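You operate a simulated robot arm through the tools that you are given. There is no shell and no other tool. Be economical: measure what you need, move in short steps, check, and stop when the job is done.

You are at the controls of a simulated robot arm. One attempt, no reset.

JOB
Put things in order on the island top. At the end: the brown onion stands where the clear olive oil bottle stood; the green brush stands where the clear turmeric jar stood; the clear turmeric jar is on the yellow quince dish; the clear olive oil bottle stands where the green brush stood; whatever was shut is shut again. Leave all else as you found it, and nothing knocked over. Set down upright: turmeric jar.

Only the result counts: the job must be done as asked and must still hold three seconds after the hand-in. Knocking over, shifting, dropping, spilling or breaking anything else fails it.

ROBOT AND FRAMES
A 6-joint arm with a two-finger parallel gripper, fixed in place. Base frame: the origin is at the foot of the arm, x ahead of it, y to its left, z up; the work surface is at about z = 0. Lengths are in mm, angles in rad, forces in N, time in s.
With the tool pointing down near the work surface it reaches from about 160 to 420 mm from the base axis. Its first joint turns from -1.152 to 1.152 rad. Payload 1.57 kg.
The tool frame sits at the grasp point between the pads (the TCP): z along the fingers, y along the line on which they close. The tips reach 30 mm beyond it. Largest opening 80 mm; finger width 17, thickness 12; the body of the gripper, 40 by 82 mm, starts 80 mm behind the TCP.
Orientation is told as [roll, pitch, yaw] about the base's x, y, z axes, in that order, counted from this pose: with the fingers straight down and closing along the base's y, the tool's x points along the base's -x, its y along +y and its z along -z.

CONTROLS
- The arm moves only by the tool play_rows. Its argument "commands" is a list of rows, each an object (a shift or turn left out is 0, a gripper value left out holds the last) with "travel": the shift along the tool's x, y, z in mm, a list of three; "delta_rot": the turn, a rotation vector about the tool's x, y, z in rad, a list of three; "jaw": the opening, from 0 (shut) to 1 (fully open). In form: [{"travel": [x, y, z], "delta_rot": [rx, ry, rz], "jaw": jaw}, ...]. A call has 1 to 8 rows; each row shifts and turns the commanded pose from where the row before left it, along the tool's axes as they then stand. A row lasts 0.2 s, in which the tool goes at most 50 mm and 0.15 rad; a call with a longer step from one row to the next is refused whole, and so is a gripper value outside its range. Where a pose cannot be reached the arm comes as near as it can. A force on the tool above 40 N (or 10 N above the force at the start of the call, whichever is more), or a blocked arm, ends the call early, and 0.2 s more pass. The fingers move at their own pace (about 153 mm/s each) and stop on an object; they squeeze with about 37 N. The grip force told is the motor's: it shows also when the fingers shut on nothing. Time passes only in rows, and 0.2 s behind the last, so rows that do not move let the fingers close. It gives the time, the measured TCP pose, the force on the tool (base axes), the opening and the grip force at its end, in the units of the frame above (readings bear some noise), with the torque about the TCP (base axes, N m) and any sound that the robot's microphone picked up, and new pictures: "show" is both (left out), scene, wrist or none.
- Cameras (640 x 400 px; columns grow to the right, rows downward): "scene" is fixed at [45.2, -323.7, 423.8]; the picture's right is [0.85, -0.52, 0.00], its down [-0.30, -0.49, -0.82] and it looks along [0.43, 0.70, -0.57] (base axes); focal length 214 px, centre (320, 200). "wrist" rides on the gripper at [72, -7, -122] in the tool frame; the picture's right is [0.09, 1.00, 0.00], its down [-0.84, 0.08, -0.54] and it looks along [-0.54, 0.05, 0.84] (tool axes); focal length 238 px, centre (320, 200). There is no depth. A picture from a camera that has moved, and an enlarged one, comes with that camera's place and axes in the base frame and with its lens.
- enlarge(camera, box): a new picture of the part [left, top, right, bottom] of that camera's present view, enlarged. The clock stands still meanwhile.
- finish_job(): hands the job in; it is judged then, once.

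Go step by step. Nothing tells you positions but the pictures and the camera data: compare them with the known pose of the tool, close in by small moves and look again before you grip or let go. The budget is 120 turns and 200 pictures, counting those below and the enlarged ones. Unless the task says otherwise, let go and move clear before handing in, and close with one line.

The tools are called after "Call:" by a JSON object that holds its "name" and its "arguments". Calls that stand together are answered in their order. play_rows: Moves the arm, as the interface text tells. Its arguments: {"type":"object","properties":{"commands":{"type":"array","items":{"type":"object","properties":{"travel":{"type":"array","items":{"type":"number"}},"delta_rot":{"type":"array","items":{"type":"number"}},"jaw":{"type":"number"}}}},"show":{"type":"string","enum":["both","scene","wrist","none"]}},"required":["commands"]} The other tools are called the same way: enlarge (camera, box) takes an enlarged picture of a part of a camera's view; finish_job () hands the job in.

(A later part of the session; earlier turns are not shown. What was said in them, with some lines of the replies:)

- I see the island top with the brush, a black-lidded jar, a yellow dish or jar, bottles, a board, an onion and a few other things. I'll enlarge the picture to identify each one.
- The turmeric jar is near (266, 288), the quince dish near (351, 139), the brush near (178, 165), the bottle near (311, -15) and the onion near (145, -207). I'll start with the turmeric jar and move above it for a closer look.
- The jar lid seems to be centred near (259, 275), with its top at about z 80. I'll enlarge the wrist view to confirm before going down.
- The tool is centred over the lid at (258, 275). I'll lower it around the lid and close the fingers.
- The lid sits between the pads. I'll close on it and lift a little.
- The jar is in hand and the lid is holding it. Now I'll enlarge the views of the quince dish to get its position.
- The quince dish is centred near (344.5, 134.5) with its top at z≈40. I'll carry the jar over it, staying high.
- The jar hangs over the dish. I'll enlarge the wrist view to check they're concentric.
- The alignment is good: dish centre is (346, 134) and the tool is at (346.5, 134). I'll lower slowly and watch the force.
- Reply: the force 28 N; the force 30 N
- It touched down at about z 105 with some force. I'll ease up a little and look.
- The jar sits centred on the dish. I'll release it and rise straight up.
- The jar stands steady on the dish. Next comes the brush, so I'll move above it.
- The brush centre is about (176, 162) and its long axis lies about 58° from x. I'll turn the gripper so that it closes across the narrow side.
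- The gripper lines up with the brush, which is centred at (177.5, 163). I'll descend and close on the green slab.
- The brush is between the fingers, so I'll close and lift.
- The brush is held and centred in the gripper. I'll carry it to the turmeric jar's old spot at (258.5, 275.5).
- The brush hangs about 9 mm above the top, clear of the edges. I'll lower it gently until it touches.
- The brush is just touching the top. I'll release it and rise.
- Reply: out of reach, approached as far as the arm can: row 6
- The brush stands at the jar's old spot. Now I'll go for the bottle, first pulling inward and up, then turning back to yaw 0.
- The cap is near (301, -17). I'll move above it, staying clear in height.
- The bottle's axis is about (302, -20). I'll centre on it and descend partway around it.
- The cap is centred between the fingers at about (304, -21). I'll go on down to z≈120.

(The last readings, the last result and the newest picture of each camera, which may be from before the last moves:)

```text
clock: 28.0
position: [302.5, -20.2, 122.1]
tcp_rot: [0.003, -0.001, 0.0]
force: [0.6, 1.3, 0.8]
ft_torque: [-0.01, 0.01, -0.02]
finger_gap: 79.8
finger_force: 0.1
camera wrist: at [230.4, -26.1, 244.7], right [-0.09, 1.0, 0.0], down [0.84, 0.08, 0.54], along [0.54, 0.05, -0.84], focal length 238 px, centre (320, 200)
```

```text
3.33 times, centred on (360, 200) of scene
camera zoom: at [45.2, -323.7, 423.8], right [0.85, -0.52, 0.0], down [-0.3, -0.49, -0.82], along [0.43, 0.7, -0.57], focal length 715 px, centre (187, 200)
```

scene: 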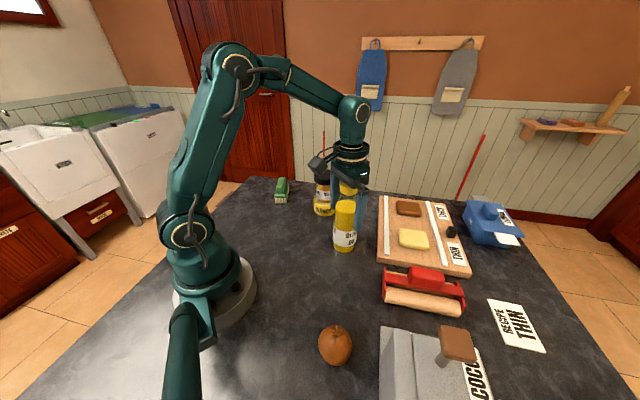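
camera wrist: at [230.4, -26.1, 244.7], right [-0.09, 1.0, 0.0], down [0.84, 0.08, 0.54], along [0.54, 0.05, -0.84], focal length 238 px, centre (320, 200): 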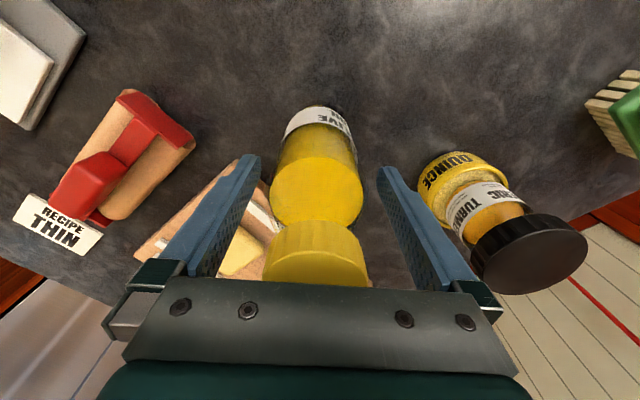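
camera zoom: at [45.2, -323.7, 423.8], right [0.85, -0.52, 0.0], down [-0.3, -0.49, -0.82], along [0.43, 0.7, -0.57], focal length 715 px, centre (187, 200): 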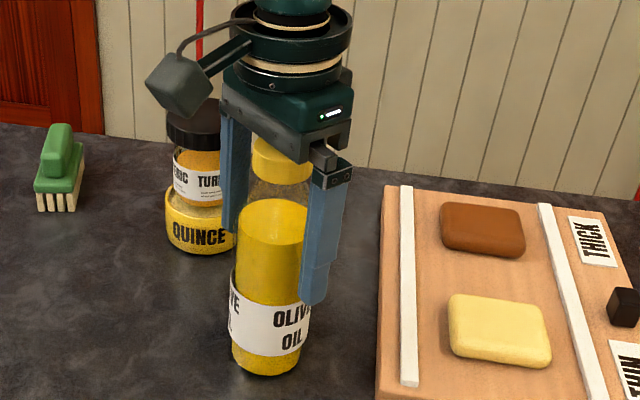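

The fingers straddle the bottle body and the gripper clears the cap. I'll close on it.

Call:
{"name": "play_rows", "arguments": {"commands": [{"travel": [0, 0, 0], "jaw": 0.5}, {"travel": [0, 0, 0]}, {"travel": [0, 0, 0]}], "show": "wrist"}}

Call:
{"name": "play_rows", "arguments": {"commands": [{"travel": [0, 0, -10]}, {"travel": [0, 0, -20]}, {"travel": [0, 0, 0]}], "show": "both"}}

```text
clock: 28.8
position: [302.6, -20.0, 122.4]
tcp_rot: [0.0, -0.001, 0.0]
force: [0.0, -0.3, -0.5]
ft_torque: [-0.12, 0.02, -0.02]
finger_gap: 59.5
finger_force: 36.3
camera wrist: at [230.4, -26.2, 244.9], right [-0.09, 1.0, 0.0], down [0.84, 0.08, 0.54], along [0.54, 0.05, -0.84], focal length 238 px, centre (320, 200)
```

wrist: 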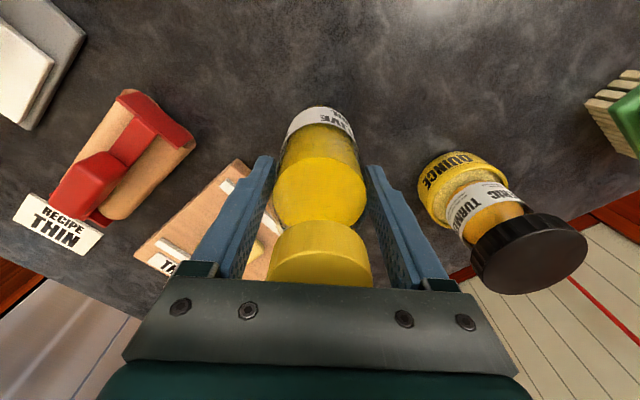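

```text
clock: 29.6
position: [301.7, -19.2, 152.5]
tcp_rot: [0.001, -0.002, -0.001]
force: [-0.5, 0.4, -2.7]
ft_torque: [-0.02, 0.05, 0.02]
finger_gap: 59.2
finger_force: 36.4
camera wrist: at [230.2, -25.6, 275.0], right [-0.09, 1.0, 0.0], down [0.84, 0.08, 0.54], along [0.54, 0.05, -0.84], focal length 238 px, centre (320, 200)
```

scene: 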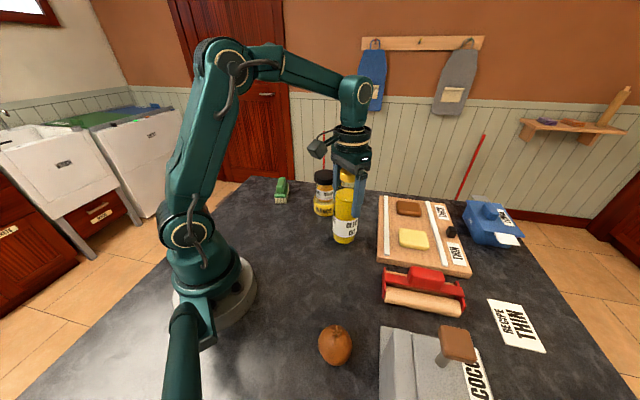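
wrist: 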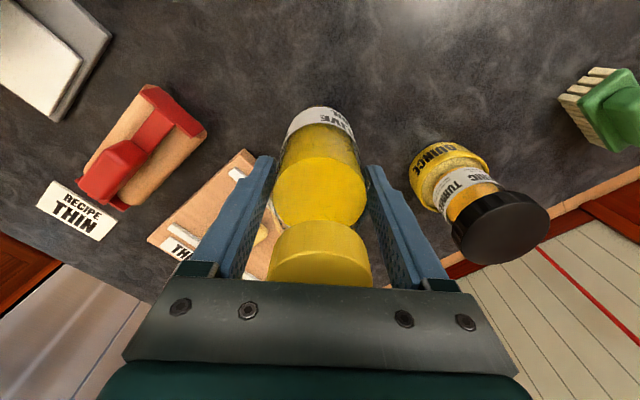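

The bottle is lifted and steady. I'll carry it to the brush's old spot at (176.5, 163).

Call:
{"name": "play_rows", "arguments": {"commands": [{"travel": [10, 15, 0]}, {"travel": [20, 29, 0]}, {"travel": [25, 36, 0]}, {"travel": [25, 36, 0]}, {"travel": [22, 32, 0]}, {"travel": [16, 22, 0]}, {"travel": [8, 13, 0]}, {"travel": [0, 0, 0]}], "show": "both"}}

```text
clock: 31.4
position: [175.8, 163.8, 154.0]
tcp_rot: [0.0, -0.002, 0.0]
force: [0.0, -0.6, -3.1]
ft_torque: [-0.02, 0.0, 0.02]
finger_gap: 59.3
finger_force: 37.1
camera wrist: at [104.6, 156.5, 276.0], right [-0.09, 1.0, 0.0], down [0.84, 0.08, 0.54], along [0.54, 0.05, -0.84], focal length 238 px, centre (320, 200)
```

scene: 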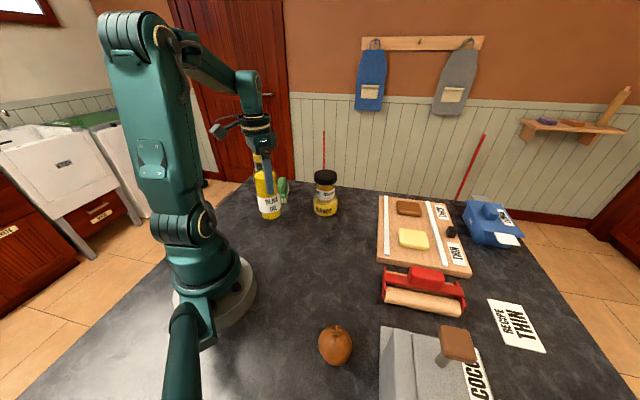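
wrist: 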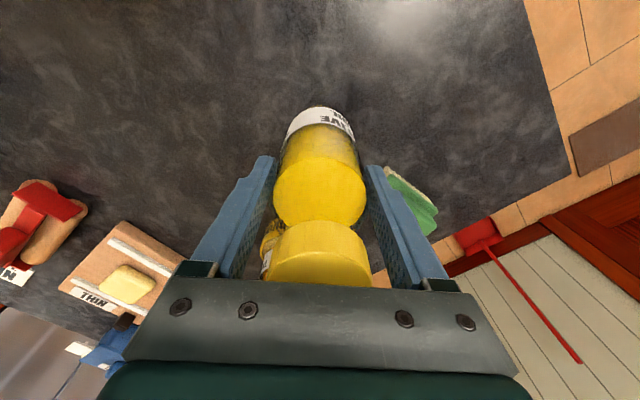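

The bottle is over the brush's old spot. I'll lower it gently.

Call:
{"name": "play_rows", "arguments": {"commands": [{"travel": [0, 0, 12]}, {"travel": [0, 0, 10]}, {"travel": [0, 0, 5]}, {"travel": [0, 0, 0]}], "show": "none"}}

Call:
{"name": "play_rows", "arguments": {"commands": [{"travel": [0, 0, 2]}, {"travel": [0, 0, 0]}], "show": "none"}}

Call:
{"name": "play_rows", "arguments": {"commands": [{"travel": [0, 0, 1]}, {"travel": [0, 0, 0]}], "show": "both"}}

```text
clock: 32.4
position: [176.2, 163.5, 126.0]
tcp_rot: [0.002, -0.002, 0.002]
force: [0.1, 0.4, -3.2]
ft_torque: [0.03, -0.01, 0.01]
finger_gap: 59.3
finger_force: 36.5
```

```text
clock: 33.0
position: [177.4, 163.3, 123.4]
tcp_rot: [0.0, -0.003, 0.001]
force: [-0.1, -0.5, -3.7]
ft_torque: [0.0, 0.01, -0.02]
finger_gap: 59.5
finger_force: 37.4
```

```text
clock: 33.6
position: [175.8, 163.0, 122.7]
tcp_rot: [0.002, -0.002, 0.0]
force: [0.6, 0.2, -2.4]
ft_torque: [-0.02, 0.03, -0.01]
finger_gap: 59.4
finger_force: 36.7
camera wrist: at [104.2, 156.3, 245.0], right [-0.09, 1.0, 0.0], down [0.84, 0.08, 0.54], along [0.54, 0.05, -0.84], focal length 238 px, centre (320, 200)
```

scene: 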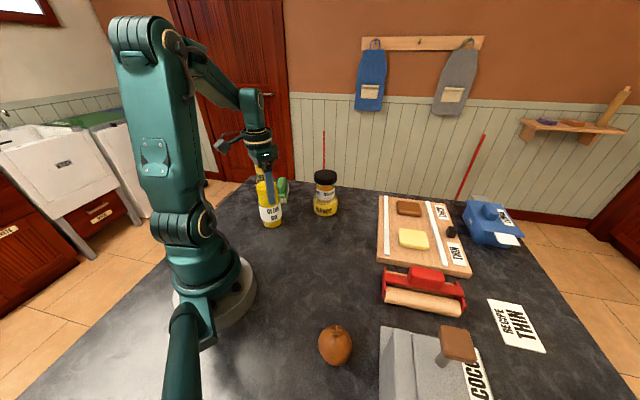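
wrist: 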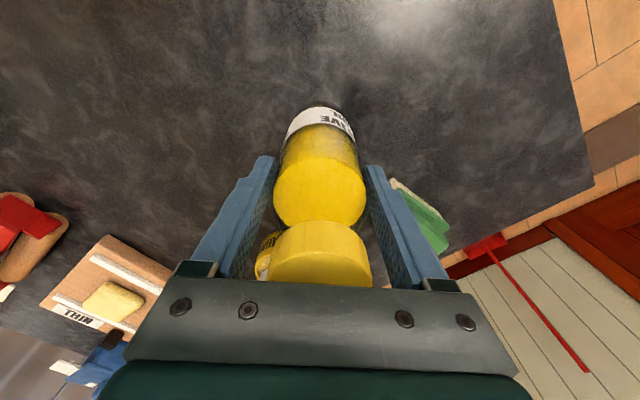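

Weight is only starting to come off the gripper, so I'll take a couple more small steps down.

Call:
{"name": "play_rows", "arguments": {"commands": [{"travel": [0, 0, 1]}, {"travel": [0, 0, 0]}], "show": "none"}}

Call:
{"name": "play_rows", "arguments": {"commands": [{"travel": [0, 0, 0.7]}, {"travel": [0, 0, 0]}], "show": "none"}}

```text
clock: 34.2
position: [175.7, 162.5, 123.6]
tcp_rot: [0.002, -0.003, 0.0]
force: [-5.3, -1.7, 26.4]
ft_torque: [-0.69, 0.63, -0.12]
finger_gap: 59.2
finger_force: 37.2
```

```text
clock: 34.8
position: [177.0, 162.9, 120.9]
tcp_rot: [0.002, -0.003, 0.002]
force: [-2.5, -5.4, 31.6]
ft_torque: [-0.85, -0.26, -0.03]
finger_gap: 59.2
finger_force: 37.2
```

The bottle is pressing on the top now. I'll back off about 1 mm, release it and rise clear.

Call:
{"name": "play_rows", "arguments": {"commands": [{"travel": [0, 0, -1.2]}, {"travel": [0, 0, 0]}], "show": "none"}}

Call:
{"name": "play_rows", "arguments": {"commands": [{"travel": [0, 0, 0], "jaw": 1}, {"travel": [0, 0, 0]}, {"travel": [0, 0, -20]}, {"travel": [0, 0, -30]}, {"travel": [0, 0, -40]}, {"travel": [0, 0, -20]}, {"travel": [0, 0, 0]}]}}

Call:
{"name": "enlarge", "arguments": {"camera": "scene", "box": [230, 140, 390, 260]}}

```text
clock: 35.4
position: [175.4, 163.3, 120.8]
tcp_rot: [0.003, -0.002, 0.0]
force: [1.7, -0.7, 3.2]
ft_torque: [-0.06, -0.49, 0.02]
finger_gap: 59.3
finger_force: 37.7
```

```text
clock: 37.0
position: [174.9, 162.1, 233.4]
tcp_rot: [0.003, -0.002, -0.001]
force: [0.2, -0.2, -0.8]
ft_torque: [-0.02, 0.01, -0.03]
finger_gap: 79.9
finger_force: 0.1
camera wrist: at [103.8, 154.8, 355.4], right [-0.09, 1.0, 0.0], down [0.84, 0.08, 0.54], along [0.54, 0.05, -0.84], focal length 238 px, centre (320, 200)
```

scene: 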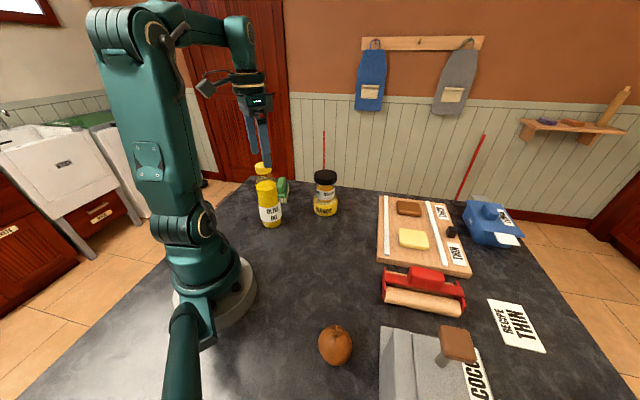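
wrist: 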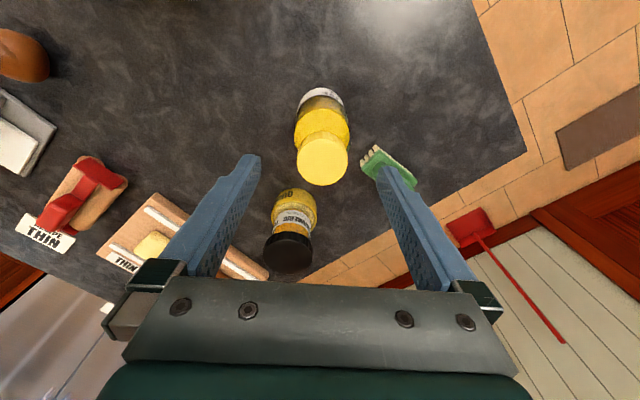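

```text
3.33 times, centred on (310, 200) of scene
camera zoom: at [45.2, -323.7, 423.8], right [0.85, -0.52, 0.0], down [-0.3, -0.49, -0.82], along [0.43, 0.7, -0.57], focal length 715 px, centre (353, 200)
```

zoom: 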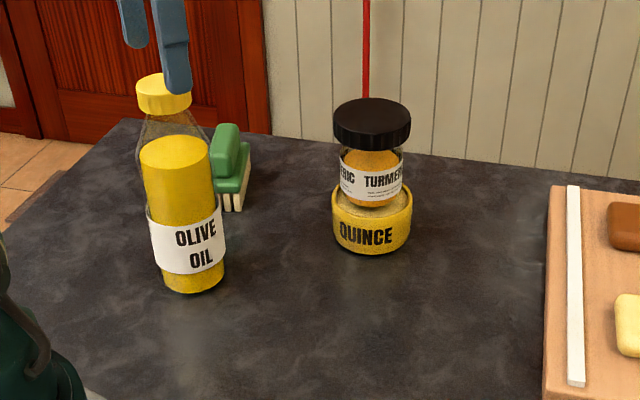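

The bottle, jar and brush are all upright in their new places. Now I'll move to the onion, going around the arm's inner limit.

Call:
{"name": "play_rows", "arguments": {"commands": [{"travel": [-15, -45, 0]}, {"travel": [-15, -45, 0]}, {"travel": [-15, -45, 0]}, {"travel": [-15, -45, 0]}, {"travel": [0, 0, 0]}], "show": "none"}}

Call:
{"name": "play_rows", "arguments": {"commands": [{"travel": [17, -35, 13]}, {"travel": [17, -35, 13]}, {"travel": [17, -35, 13]}, {"travel": [17, -35, 13]}, {"travel": [17, -35, 13]}, {"travel": [0, 0, 0]}], "show": "both"}}

```text
clock: 38.2
position: [236.2, -17.7, 231.5]
tcp_rot: [0.002, -0.001, 0.001]
force: [-0.4, 0.2, 0.1]
ft_torque: [0.01, 0.03, 0.0]
finger_gap: 80.1
finger_force: 0.0
```

```text
clock: 39.6
position: [148.6, -194.2, 165.1]
tcp_rot: [0.001, -0.001, 0.002]
force: [0.2, -1.1, 0.7]
ft_torque: [0.03, 0.0, -0.03]
finger_gap: 80.0
finger_force: 0.0
camera wrist: at [78.2, -200.5, 287.1], right [-0.09, 1.0, 0.0], down [0.84, 0.08, 0.54], along [0.54, 0.05, -0.84], focal length 238 px, centre (320, 200)
```

scene: 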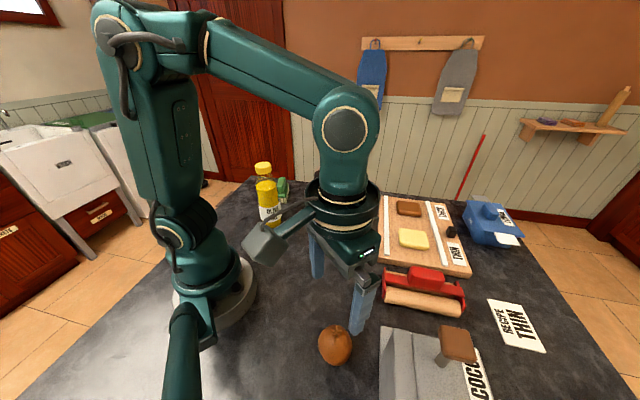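
wrist: 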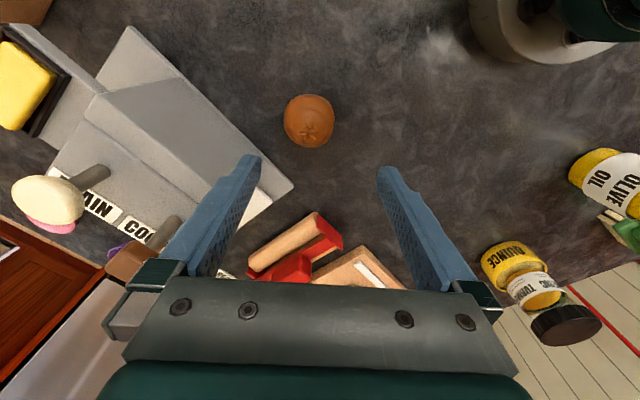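

The onion is near (145.5, -206), about 54 mm wide, and the box is well clear. I'll centre on it and descend partway.

Call:
{"name": "play_rows", "arguments": {"commands": [{"travel": [3, -12, 20]}, {"travel": [0, 0, 25]}, {"travel": [0, 0, 20]}, {"travel": [0, 0, 0]}], "show": "both"}}

Call:
{"name": "enlarge", "arguments": {"camera": "wrist", "box": [220, 80, 420, 205]}}

```text
clock: 40.6
position: [146.9, -204.2, 100.0]
tcp_rot: [0.002, -0.002, 0.0]
force: [0.9, 0.3, 1.0]
ft_torque: [0.02, 0.01, 0.0]
finger_gap: 79.8
finger_force: 0.0
camera wrist: at [75.7, -211.2, 221.9], right [-0.09, 1.0, 0.0], down [0.84, 0.08, 0.54], along [0.54, 0.05, -0.84], focal length 238 px, centre (320, 200)
```

scene: 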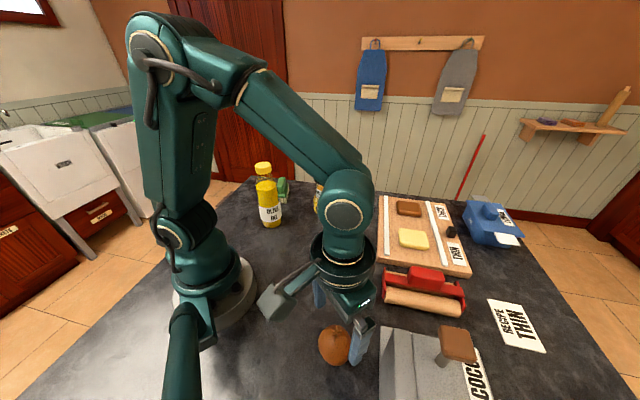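
wrist: 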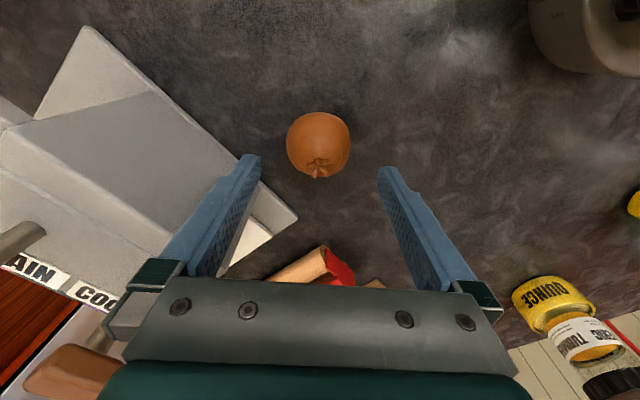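

```text
3.20 times, centred on (320, 142) of wrist
camera zoom: at [75.7, -211.2, 221.9], right [-0.09, 1.0, 0.0], down [0.84, 0.08, 0.54], along [0.54, 0.05, -0.84], focal length 763 px, centre (320, 384)
```

zoom: 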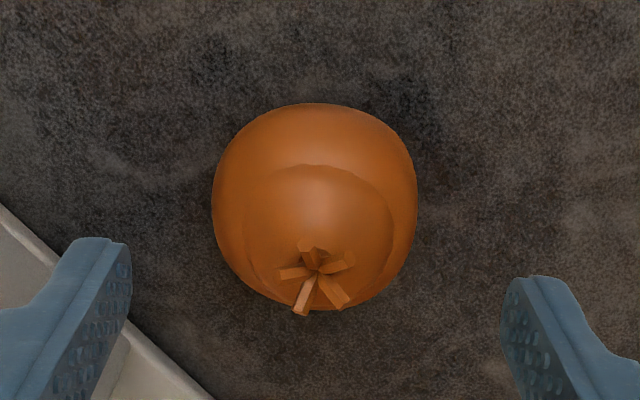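

The onion stands upright, centred at (145.5, -206). I'll descend to about z 36 and grip it.

Call:
{"name": "play_rows", "arguments": {"commands": [{"travel": [1, -1, 25]}, {"travel": [0, 0, 25]}, {"travel": [0, 0, 14]}, {"travel": [0, 0, 0]}], "show": "wrist"}}

Call:
{"name": "play_rows", "arguments": {"commands": [{"travel": [0, 0, 0], "jaw": 0.55}, {"travel": [0, 0, 0]}, {"travel": [0, 0, 0]}], "show": "wrist"}}

```text
clock: 41.6
position: [148.7, -206.5, 36.5]
tcp_rot: [0.002, -0.002, 0.0]
force: [-0.5, 0.0, -0.2]
ft_torque: [-0.02, 0.0, -0.02]
finger_gap: 80.0
finger_force: 0.0
camera wrist: at [76.5, -213.4, 158.8], right [-0.09, 1.0, 0.0], down [0.84, 0.08, 0.54], along [0.54, 0.05, -0.84], focal length 238 px, centre (320, 200)
```

wrist: 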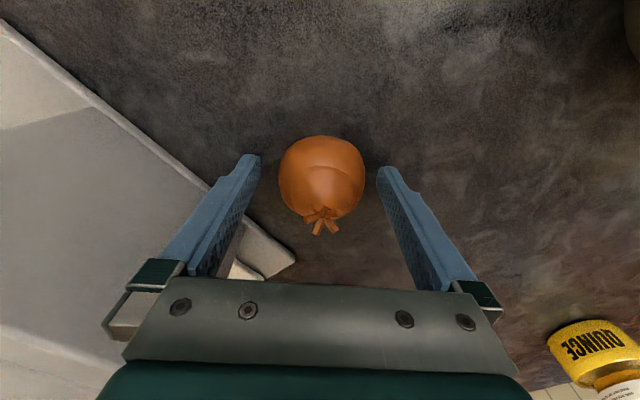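

```text
clock: 42.4
position: [148.9, -207.2, 37.6]
tcp_rot: [0.001, -0.002, -0.001]
force: [0.3, 1.2, -0.4]
ft_torque: [0.02, 0.0, 0.02]
finger_gap: 53.9
finger_force: 37.6
camera wrist: at [76.5, -213.4, 159.1], right [-0.09, 1.0, 0.0], down [0.84, 0.08, 0.54], along [0.54, 0.05, -0.84], focal length 238 px, centre (320, 200)
```

wrist: 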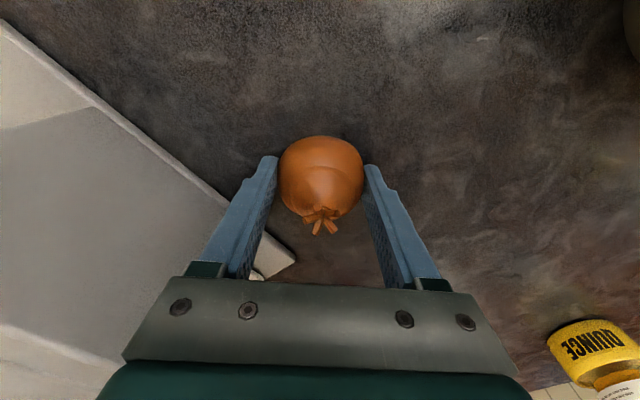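

The onion is gripped at 53.9 mm. I'll lift it and check.

Call:
{"name": "play_rows", "arguments": {"commands": [{"travel": [0, 0, -15]}, {"travel": [0, 0, -30]}, {"travel": [0, 0, -40]}, {"travel": [0, 0, 0]}], "show": "wrist"}}

Call:
{"name": "play_rows", "arguments": {"commands": [{"travel": [-13, 15.6, 0]}, {"travel": [-26, 31.2, 0]}, {"travel": [-30, 36, 0]}, {"travel": [-30, 36, 0]}, {"travel": [-30, 36, 0]}, {"travel": [-20, 24, 0]}, {"travel": [-7, 8.4, 0]}, {"travel": [0, 0, 0]}], "show": "both"}}

```text
clock: 43.4
position: [147.5, -207.4, 125.6]
tcp_rot: [0.002, -0.002, 0.0]
force: [-0.3, 0.7, -1.2]
ft_torque: [-0.02, -0.02, 0.0]
finger_gap: 53.6
finger_force: 36.8
camera wrist: at [75.5, -213.5, 246.8], right [-0.09, 1.0, 0.0], down [0.84, 0.08, 0.54], along [0.54, 0.05, -0.84], focal length 238 px, centre (320, 200)
```

wrist: 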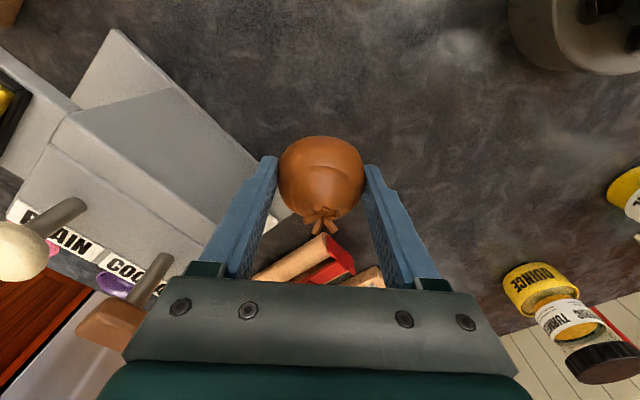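

```text
clock: 45.2
position: [302.3, -18.7, 122.9]
tcp_rot: [0.001, -0.001, 0.0]
force: [0.3, 0.1, -2.3]
ft_torque: [-0.02, 0.01, -0.01]
finger_gap: 53.7
finger_force: 36.7
camera wrist: at [231.4, -24.7, 244.9], right [-0.09, 1.0, 0.0], down [0.84, 0.08, 0.54], along [0.54, 0.05, -0.84], focal length 238 px, centre (320, 200)
```

scene: 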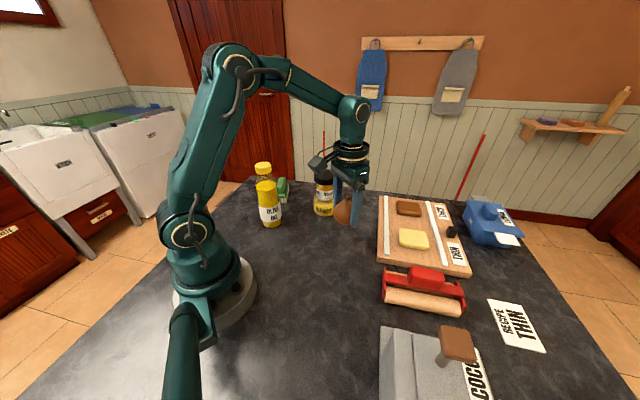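
wrist: 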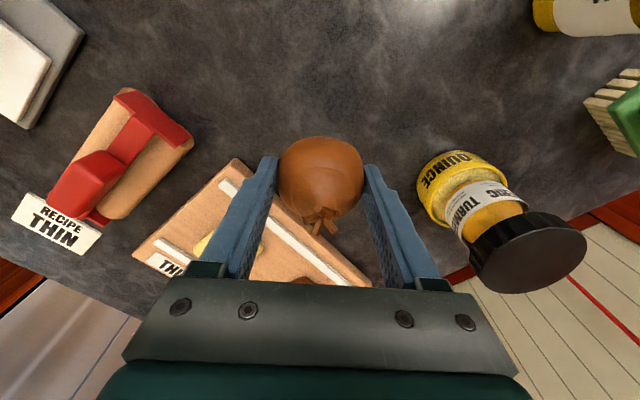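

The onion hangs over the bottle's old spot. I'll trim the position slightly and lower it.

Call:
{"name": "play_rows", "arguments": {"commands": [{"travel": [-2, -1.5, 20]}, {"travel": [0, 0, 30]}, {"travel": [0, 0, 20]}, {"travel": [0, 0, 10]}, {"travel": [0, 0, 2]}, {"travel": [0, 0, 0]}], "show": "both"}}

Call:
{"name": "play_rows", "arguments": {"commands": [{"travel": [0, 0, 1.5]}, {"travel": [0, 0, 0]}], "show": "none"}}

```text
clock: 46.6
position: [304.6, -19.0, 40.7]
tcp_rot: [0.003, -0.001, -0.001]
force: [0.0, 0.2, -0.9]
ft_torque: [-0.01, -0.01, 0.03]
finger_gap: 53.9
finger_force: 37.4
camera wrist: at [233.6, -26.1, 163.4], right [-0.09, 1.0, 0.0], down [0.84, 0.08, 0.54], along [0.54, 0.05, -0.84], focal length 238 px, centre (320, 200)
```

scene: 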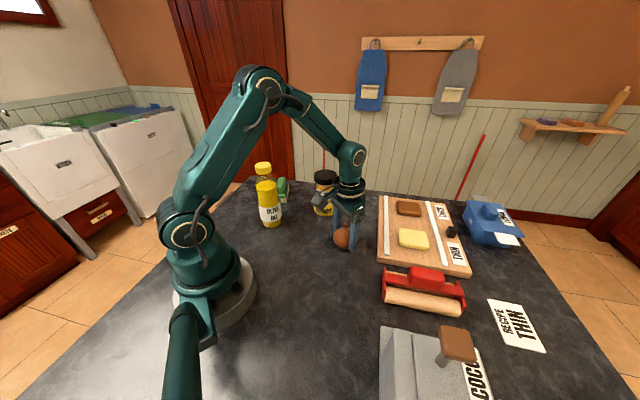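
wrist: 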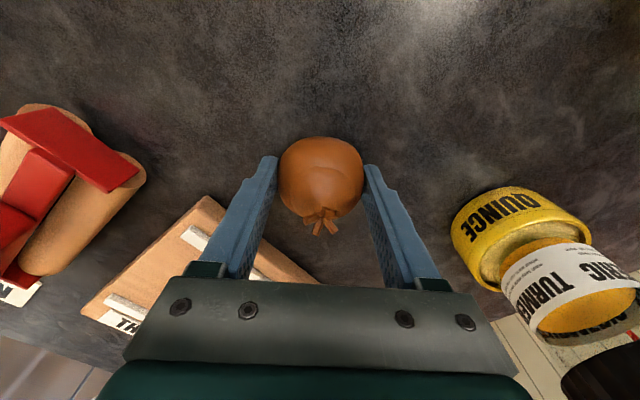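

```text
clock: 47.2
position: [306.7, -18.8, 39.7]
tcp_rot: [0.001, -0.001, 0.0]
force: [-0.9, -0.9, -1.1]
ft_torque: [-0.02, 0.0, 0.02]
finger_gap: 53.7
finger_force: 36.9
```

I'm still about 2–3 mm high, so I'll lower in small steps until it touches.

Call:
{"name": "play_rows", "arguments": {"commands": [{"travel": [0, 0, 1.5]}, {"travel": [0, 0, 0]}], "show": "none"}}

Call:
{"name": "play_rows", "arguments": {"commands": [{"travel": [0, 0, 1]}, {"travel": [0, 0, 0]}], "show": "none"}}

```text
clock: 47.8
position: [306.2, -20.5, 39.1]
tcp_rot: [0.001, -0.002, -0.001]
force: [0.6, 0.8, -0.8]
ft_torque: [-0.02, 0.0, 0.01]
finger_gap: 53.8
finger_force: 36.8
```

```text
clock: 48.4
position: [304.5, -19.3, 38.3]
tcp_rot: [0.001, -0.002, -0.001]
force: [0.3, 0.9, -1.3]
ft_torque: [-0.01, 0.03, -0.03]
finger_gap: 53.8
finger_force: 36.5
```

Call:
{"name": "play_rows", "arguments": {"commands": [{"travel": [0, 0, 1]}, {"travel": [0, 0, 0]}], "show": "wrist"}}

```text
clock: 49.0
position: [306.0, -19.9, 37.0]
tcp_rot: [0.003, -0.004, 0.001]
force: [-3.4, 3.1, 16.4]
ft_torque: [0.37, 0.11, 0.06]
finger_gap: 53.6
finger_force: 37.0
camera wrist: at [233.6, -26.0, 158.8], right [-0.09, 1.0, 0.0], down [0.84, 0.08, 0.54], along [0.54, 0.05, -0.84], focal length 238 px, centre (320, 200)
```

wrist: 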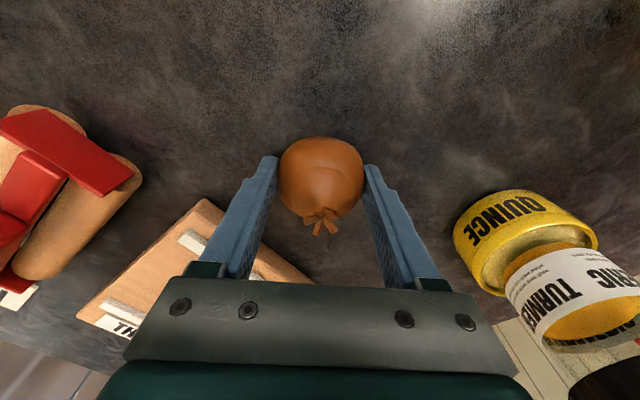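

The onion is on the surface. I'll ease off slightly, release it and rise.

Call:
{"name": "play_rows", "arguments": {"commands": [{"travel": [0, 0, -0.6]}, {"travel": [0, 0, 0], "jaw": 0.75}, {"travel": [0, 0, 0], "jaw": 1}, {"travel": [0, 0, 0]}, {"travel": [0, 0, -25]}, {"travel": [0, 0, -40]}, {"travel": [0, 0, -45]}, {"travel": [0, 0, -45]}], "show": "none"}}

Call:
{"name": "play_rows", "arguments": {"commands": [{"travel": [40, 0, -10]}, {"travel": [40, 0, -10]}, {"travel": [0, 0, 0]}], "show": "both"}}

Call:
{"name": "enlarge", "arguments": {"camera": "scene", "box": [240, 150, 400, 270]}}

```text
clock: 50.8
position: [306.9, -18.3, 192.0]
tcp_rot: [0.003, -0.002, 0.001]
force: [-0.6, 0.4, 0.3]
ft_torque: [0.01, -0.01, -0.01]
finger_gap: 79.9
finger_force: 0.1
```

```text
clock: 51.6
position: [225.5, -21.0, 211.0]
tcp_rot: [0.002, -0.002, 0.001]
force: [0.0, 1.2, -0.4]
ft_torque: [0.0, 0.0, 0.01]
finger_gap: 80.2
finger_force: 0.1
camera wrist: at [154.4, -27.0, 332.3], right [-0.09, 1.0, 0.0], down [0.84, 0.08, 0.54], along [0.54, 0.05, -0.84], focal length 238 px, centre (320, 200)
```

scene: 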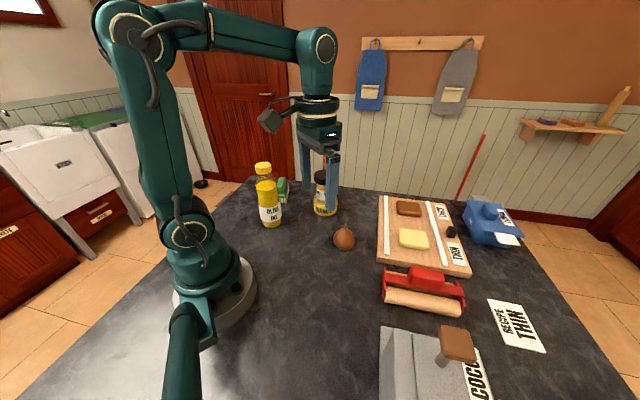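
wrist: 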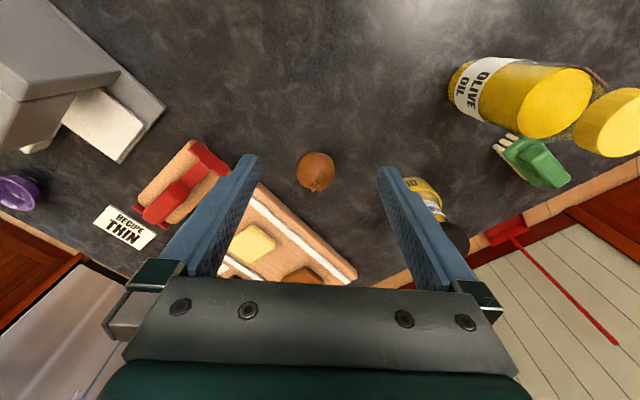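

```text
3.33 times, centred on (320, 210) of scene
camera zoom: at [45.2, -323.7, 423.8], right [0.85, -0.52, 0.0], down [-0.3, -0.49, -0.82], along [0.43, 0.7, -0.57], focal length 715 px, centre (320, 167)
```

zoom: 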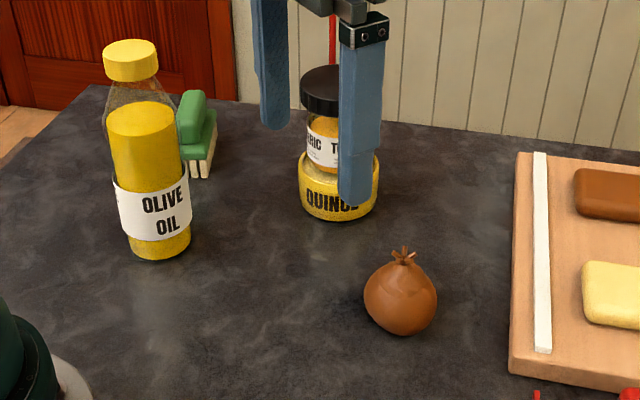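

All four items are upright and where they should be, nothing else has moved, nothing was opened, and the gripper is clear. I'm handing the job in.

Call:
{"name": "finish_job", "arguments": {}}

```text
The job is handed in.
```

I put all four items where you asked and handed the job in. The onion stands where the oil bottle was, the bottle where the brush was, and the brush where the turmeric jar was, with the jar upright on the quince dish. In the last pictures nothing had been knocked over or shifted, and I opened nothing.
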